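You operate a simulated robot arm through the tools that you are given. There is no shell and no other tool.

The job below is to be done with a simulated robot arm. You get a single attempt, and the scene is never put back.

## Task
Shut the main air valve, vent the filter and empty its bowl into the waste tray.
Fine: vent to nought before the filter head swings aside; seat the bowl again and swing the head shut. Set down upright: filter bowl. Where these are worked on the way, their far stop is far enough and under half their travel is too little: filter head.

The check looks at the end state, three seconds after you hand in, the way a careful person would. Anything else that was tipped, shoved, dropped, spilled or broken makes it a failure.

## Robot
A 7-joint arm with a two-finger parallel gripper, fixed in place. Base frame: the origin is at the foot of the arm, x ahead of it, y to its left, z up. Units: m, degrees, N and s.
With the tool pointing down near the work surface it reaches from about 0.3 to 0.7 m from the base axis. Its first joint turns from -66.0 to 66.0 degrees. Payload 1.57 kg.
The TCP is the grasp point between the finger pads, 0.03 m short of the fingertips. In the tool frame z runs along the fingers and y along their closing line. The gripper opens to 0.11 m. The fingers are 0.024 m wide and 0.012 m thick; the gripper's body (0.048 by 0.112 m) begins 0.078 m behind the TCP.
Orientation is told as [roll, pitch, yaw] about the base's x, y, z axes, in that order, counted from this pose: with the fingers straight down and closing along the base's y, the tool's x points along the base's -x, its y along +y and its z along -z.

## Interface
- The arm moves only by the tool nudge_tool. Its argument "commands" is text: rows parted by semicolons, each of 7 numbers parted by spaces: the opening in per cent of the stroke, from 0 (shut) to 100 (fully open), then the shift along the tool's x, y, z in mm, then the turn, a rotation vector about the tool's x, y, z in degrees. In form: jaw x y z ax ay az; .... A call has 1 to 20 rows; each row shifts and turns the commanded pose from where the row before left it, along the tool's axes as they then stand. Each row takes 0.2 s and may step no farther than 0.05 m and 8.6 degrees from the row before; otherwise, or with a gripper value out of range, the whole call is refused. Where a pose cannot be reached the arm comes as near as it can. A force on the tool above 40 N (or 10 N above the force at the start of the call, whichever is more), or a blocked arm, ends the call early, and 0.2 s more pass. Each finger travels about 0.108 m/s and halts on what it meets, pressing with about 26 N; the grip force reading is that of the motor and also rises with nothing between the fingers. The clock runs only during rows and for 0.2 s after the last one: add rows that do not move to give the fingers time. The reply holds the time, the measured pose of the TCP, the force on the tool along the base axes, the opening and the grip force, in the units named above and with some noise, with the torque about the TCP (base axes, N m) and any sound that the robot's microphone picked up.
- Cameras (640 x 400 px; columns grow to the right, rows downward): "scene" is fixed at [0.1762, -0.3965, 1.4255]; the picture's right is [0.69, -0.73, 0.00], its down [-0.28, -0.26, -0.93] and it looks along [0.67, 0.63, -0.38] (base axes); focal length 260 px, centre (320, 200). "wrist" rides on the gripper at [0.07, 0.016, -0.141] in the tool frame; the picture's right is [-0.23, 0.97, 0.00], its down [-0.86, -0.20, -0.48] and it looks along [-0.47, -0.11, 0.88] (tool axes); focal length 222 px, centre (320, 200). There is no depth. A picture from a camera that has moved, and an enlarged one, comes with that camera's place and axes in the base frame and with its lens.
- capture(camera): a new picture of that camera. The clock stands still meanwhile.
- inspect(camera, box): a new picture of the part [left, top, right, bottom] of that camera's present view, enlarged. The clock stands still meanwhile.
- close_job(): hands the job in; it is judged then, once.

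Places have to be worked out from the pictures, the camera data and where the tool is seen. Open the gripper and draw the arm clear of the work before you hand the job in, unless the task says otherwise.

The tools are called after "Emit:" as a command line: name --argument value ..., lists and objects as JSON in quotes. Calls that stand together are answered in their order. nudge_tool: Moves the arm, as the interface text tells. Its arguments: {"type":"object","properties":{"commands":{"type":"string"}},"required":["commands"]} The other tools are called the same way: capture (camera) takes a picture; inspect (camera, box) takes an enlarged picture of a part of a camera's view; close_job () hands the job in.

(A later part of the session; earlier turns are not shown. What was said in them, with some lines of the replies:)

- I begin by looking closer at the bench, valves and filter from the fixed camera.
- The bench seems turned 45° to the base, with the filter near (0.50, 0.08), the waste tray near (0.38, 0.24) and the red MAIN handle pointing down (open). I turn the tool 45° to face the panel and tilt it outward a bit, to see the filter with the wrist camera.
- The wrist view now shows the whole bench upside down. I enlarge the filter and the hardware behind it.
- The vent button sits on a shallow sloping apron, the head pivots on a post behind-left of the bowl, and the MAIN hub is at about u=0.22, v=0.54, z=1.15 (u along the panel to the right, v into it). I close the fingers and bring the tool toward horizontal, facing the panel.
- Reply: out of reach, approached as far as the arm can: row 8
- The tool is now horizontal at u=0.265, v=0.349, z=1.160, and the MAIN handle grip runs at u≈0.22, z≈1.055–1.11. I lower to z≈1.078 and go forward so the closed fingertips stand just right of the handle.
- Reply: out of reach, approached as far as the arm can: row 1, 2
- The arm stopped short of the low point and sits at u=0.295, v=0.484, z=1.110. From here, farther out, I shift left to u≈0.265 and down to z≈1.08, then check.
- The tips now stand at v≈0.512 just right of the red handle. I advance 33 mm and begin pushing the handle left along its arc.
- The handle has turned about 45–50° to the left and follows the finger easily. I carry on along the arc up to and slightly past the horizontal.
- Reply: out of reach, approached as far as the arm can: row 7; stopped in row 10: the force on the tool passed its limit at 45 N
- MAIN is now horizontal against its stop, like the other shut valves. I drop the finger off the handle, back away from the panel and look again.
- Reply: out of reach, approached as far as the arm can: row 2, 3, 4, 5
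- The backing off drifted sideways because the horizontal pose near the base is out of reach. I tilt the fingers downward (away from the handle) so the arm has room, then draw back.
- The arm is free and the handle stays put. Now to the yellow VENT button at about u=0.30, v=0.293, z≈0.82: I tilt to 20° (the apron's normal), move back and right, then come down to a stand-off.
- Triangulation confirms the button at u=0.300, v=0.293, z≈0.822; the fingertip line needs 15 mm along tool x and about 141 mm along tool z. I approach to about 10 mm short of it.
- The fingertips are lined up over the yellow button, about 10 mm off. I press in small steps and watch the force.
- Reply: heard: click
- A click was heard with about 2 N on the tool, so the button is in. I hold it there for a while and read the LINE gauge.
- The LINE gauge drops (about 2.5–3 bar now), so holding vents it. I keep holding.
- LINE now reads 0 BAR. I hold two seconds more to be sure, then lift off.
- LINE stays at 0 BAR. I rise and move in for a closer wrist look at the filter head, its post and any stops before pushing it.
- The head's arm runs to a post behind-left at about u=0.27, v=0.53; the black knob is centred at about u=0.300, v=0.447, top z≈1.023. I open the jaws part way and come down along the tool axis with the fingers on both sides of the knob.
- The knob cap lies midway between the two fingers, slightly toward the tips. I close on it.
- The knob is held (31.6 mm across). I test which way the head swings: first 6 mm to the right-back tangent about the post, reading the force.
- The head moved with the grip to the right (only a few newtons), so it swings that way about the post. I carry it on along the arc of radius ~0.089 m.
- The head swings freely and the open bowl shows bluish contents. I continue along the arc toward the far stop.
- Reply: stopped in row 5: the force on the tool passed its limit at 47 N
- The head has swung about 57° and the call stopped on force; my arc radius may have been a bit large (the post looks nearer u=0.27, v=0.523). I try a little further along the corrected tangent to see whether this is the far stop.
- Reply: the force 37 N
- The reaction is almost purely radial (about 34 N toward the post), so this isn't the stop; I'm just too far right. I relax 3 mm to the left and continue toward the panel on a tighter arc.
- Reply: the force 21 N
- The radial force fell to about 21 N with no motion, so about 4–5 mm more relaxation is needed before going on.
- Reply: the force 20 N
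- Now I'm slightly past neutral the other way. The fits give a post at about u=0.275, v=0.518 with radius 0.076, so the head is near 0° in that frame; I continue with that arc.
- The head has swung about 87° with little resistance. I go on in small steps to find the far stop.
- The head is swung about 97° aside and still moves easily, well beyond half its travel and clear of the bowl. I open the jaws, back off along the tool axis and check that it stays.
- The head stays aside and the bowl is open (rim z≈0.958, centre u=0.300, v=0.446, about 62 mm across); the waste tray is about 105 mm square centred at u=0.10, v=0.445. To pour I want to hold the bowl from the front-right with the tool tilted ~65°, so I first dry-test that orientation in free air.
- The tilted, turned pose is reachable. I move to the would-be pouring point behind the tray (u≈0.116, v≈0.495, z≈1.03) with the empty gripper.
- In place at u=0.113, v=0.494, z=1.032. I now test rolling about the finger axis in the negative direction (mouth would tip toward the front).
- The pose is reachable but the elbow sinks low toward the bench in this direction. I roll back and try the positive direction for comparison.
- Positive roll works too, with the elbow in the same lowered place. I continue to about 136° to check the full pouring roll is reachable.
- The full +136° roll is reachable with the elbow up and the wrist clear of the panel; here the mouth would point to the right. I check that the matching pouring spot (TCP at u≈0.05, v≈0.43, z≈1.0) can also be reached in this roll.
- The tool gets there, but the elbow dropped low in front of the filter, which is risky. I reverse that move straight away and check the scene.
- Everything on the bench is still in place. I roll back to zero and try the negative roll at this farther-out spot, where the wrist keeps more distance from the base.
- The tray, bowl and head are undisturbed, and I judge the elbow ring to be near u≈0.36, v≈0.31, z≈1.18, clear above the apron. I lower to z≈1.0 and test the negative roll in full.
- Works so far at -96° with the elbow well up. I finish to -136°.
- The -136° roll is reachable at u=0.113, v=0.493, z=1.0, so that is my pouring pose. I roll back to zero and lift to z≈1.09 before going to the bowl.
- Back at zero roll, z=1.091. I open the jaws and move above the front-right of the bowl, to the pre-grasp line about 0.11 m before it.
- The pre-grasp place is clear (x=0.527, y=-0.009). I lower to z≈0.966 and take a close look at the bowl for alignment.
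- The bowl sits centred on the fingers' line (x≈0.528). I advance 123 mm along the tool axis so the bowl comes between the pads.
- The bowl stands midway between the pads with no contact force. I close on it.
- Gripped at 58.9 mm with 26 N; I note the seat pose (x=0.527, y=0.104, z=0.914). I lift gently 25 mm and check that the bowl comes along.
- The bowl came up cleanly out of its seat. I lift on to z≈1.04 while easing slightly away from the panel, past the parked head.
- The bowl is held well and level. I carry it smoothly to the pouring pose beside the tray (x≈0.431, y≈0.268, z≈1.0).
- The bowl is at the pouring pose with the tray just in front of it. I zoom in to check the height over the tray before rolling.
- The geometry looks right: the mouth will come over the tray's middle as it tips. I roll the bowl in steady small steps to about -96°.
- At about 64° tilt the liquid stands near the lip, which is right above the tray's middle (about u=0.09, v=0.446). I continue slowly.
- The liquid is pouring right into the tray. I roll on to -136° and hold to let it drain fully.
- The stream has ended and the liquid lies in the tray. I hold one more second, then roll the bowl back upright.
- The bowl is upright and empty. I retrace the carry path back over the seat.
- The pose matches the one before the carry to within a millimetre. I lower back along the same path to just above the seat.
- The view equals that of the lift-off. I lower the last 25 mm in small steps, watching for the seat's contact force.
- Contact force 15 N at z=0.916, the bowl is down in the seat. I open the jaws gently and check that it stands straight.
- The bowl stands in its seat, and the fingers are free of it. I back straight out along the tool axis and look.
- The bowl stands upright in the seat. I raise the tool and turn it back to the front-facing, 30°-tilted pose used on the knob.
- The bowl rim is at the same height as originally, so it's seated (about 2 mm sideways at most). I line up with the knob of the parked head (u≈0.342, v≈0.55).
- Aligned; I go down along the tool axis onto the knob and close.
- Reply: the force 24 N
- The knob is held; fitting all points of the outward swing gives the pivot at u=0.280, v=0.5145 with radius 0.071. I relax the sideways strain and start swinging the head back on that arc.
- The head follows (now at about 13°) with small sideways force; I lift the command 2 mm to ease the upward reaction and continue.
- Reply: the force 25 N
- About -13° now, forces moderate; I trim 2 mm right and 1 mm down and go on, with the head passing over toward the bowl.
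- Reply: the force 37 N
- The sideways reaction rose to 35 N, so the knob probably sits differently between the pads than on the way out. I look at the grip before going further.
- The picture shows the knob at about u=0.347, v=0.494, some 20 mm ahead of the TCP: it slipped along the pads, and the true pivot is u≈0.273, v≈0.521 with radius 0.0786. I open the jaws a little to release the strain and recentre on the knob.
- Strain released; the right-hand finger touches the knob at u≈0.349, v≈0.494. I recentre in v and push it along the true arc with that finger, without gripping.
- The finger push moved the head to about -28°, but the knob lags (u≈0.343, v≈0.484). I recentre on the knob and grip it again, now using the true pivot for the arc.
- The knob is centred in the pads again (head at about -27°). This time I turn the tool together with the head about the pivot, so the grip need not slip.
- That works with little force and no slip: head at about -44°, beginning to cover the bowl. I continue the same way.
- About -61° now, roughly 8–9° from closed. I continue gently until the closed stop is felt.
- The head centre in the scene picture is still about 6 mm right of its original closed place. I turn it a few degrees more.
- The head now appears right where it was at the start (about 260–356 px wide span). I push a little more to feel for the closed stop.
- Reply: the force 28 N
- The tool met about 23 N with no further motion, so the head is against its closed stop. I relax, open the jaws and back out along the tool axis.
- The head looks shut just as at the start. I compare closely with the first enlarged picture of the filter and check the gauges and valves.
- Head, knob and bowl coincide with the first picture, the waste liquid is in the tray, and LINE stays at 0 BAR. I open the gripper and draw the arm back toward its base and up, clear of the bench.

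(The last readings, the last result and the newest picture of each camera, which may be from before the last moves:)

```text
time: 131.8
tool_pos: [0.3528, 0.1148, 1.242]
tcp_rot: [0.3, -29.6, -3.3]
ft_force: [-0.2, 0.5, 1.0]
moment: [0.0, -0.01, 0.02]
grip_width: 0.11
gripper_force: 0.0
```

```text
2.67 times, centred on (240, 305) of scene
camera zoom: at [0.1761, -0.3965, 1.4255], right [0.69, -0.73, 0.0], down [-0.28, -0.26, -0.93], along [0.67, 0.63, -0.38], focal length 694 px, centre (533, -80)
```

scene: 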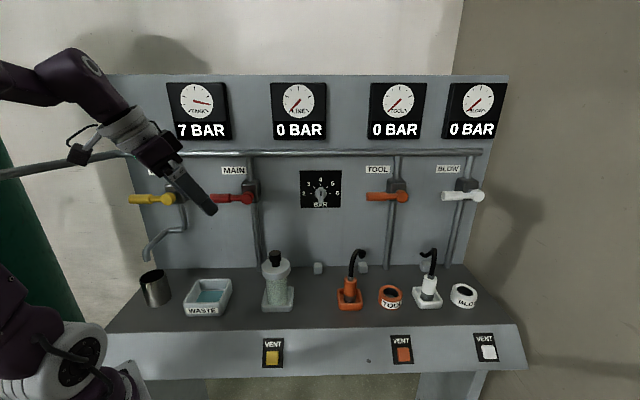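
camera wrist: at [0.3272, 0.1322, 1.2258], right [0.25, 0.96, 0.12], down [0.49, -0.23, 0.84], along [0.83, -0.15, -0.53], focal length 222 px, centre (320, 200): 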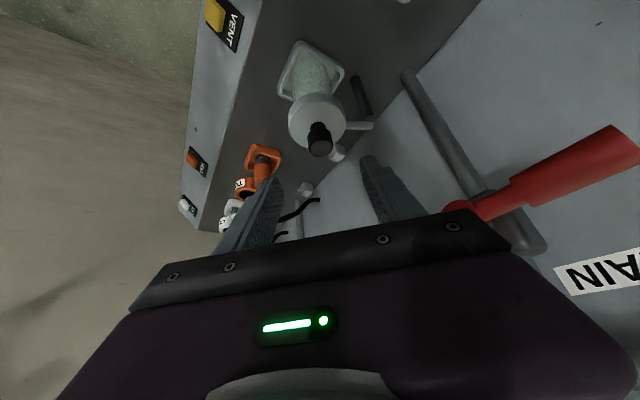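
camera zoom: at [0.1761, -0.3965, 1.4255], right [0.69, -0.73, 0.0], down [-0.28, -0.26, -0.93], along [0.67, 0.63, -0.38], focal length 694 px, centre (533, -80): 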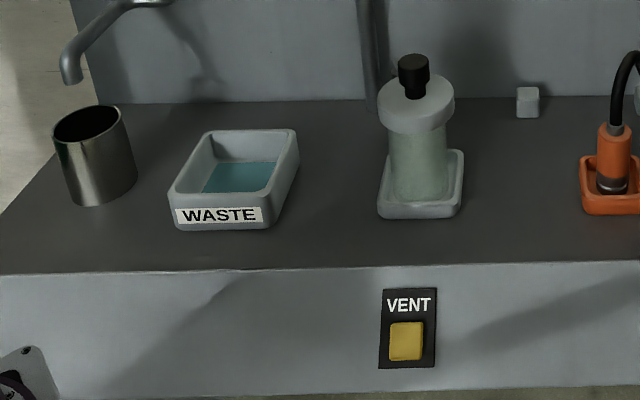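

Everything checks out: MAIN is shut, TANK reads 7 BAR and LINE 0. The waste liquid is in the tray, the bowl is seated upright with the head shut, the other items haven't moved, and the arm is clear with the gripper open. I hand the job in.

Emit:
close_job

```text
The job is handed in.
```

The job is done and handed in; I haven't seen the result of the check.

- **Main valve:** the red MAIN handle is turned to its stop, level like the other shut valves. TANK still reads 7 BAR.
- **Vent:** I held the yellow VENT button until LINE read 0 BAR, before touching the head. It has stayed at 0 since.
- **Filter head:** it swung about 97° aside. I didn't push on to its far stop, but that is well past half its travel. It is now shut again against its closed stop.
- **Bowl:** it was emptied into the waste tray with no spill visible. It is back in its seat, upright, at its original height and about 2 mm to one side of where it started.

Nothing else on the bench looks moved. The gripper is open and the arm is clear.

On the way back the head's knob slipped in the grip and the sideways force reached about 35 N. I opened the jaws, took hold of it again and finished the swing with little force.
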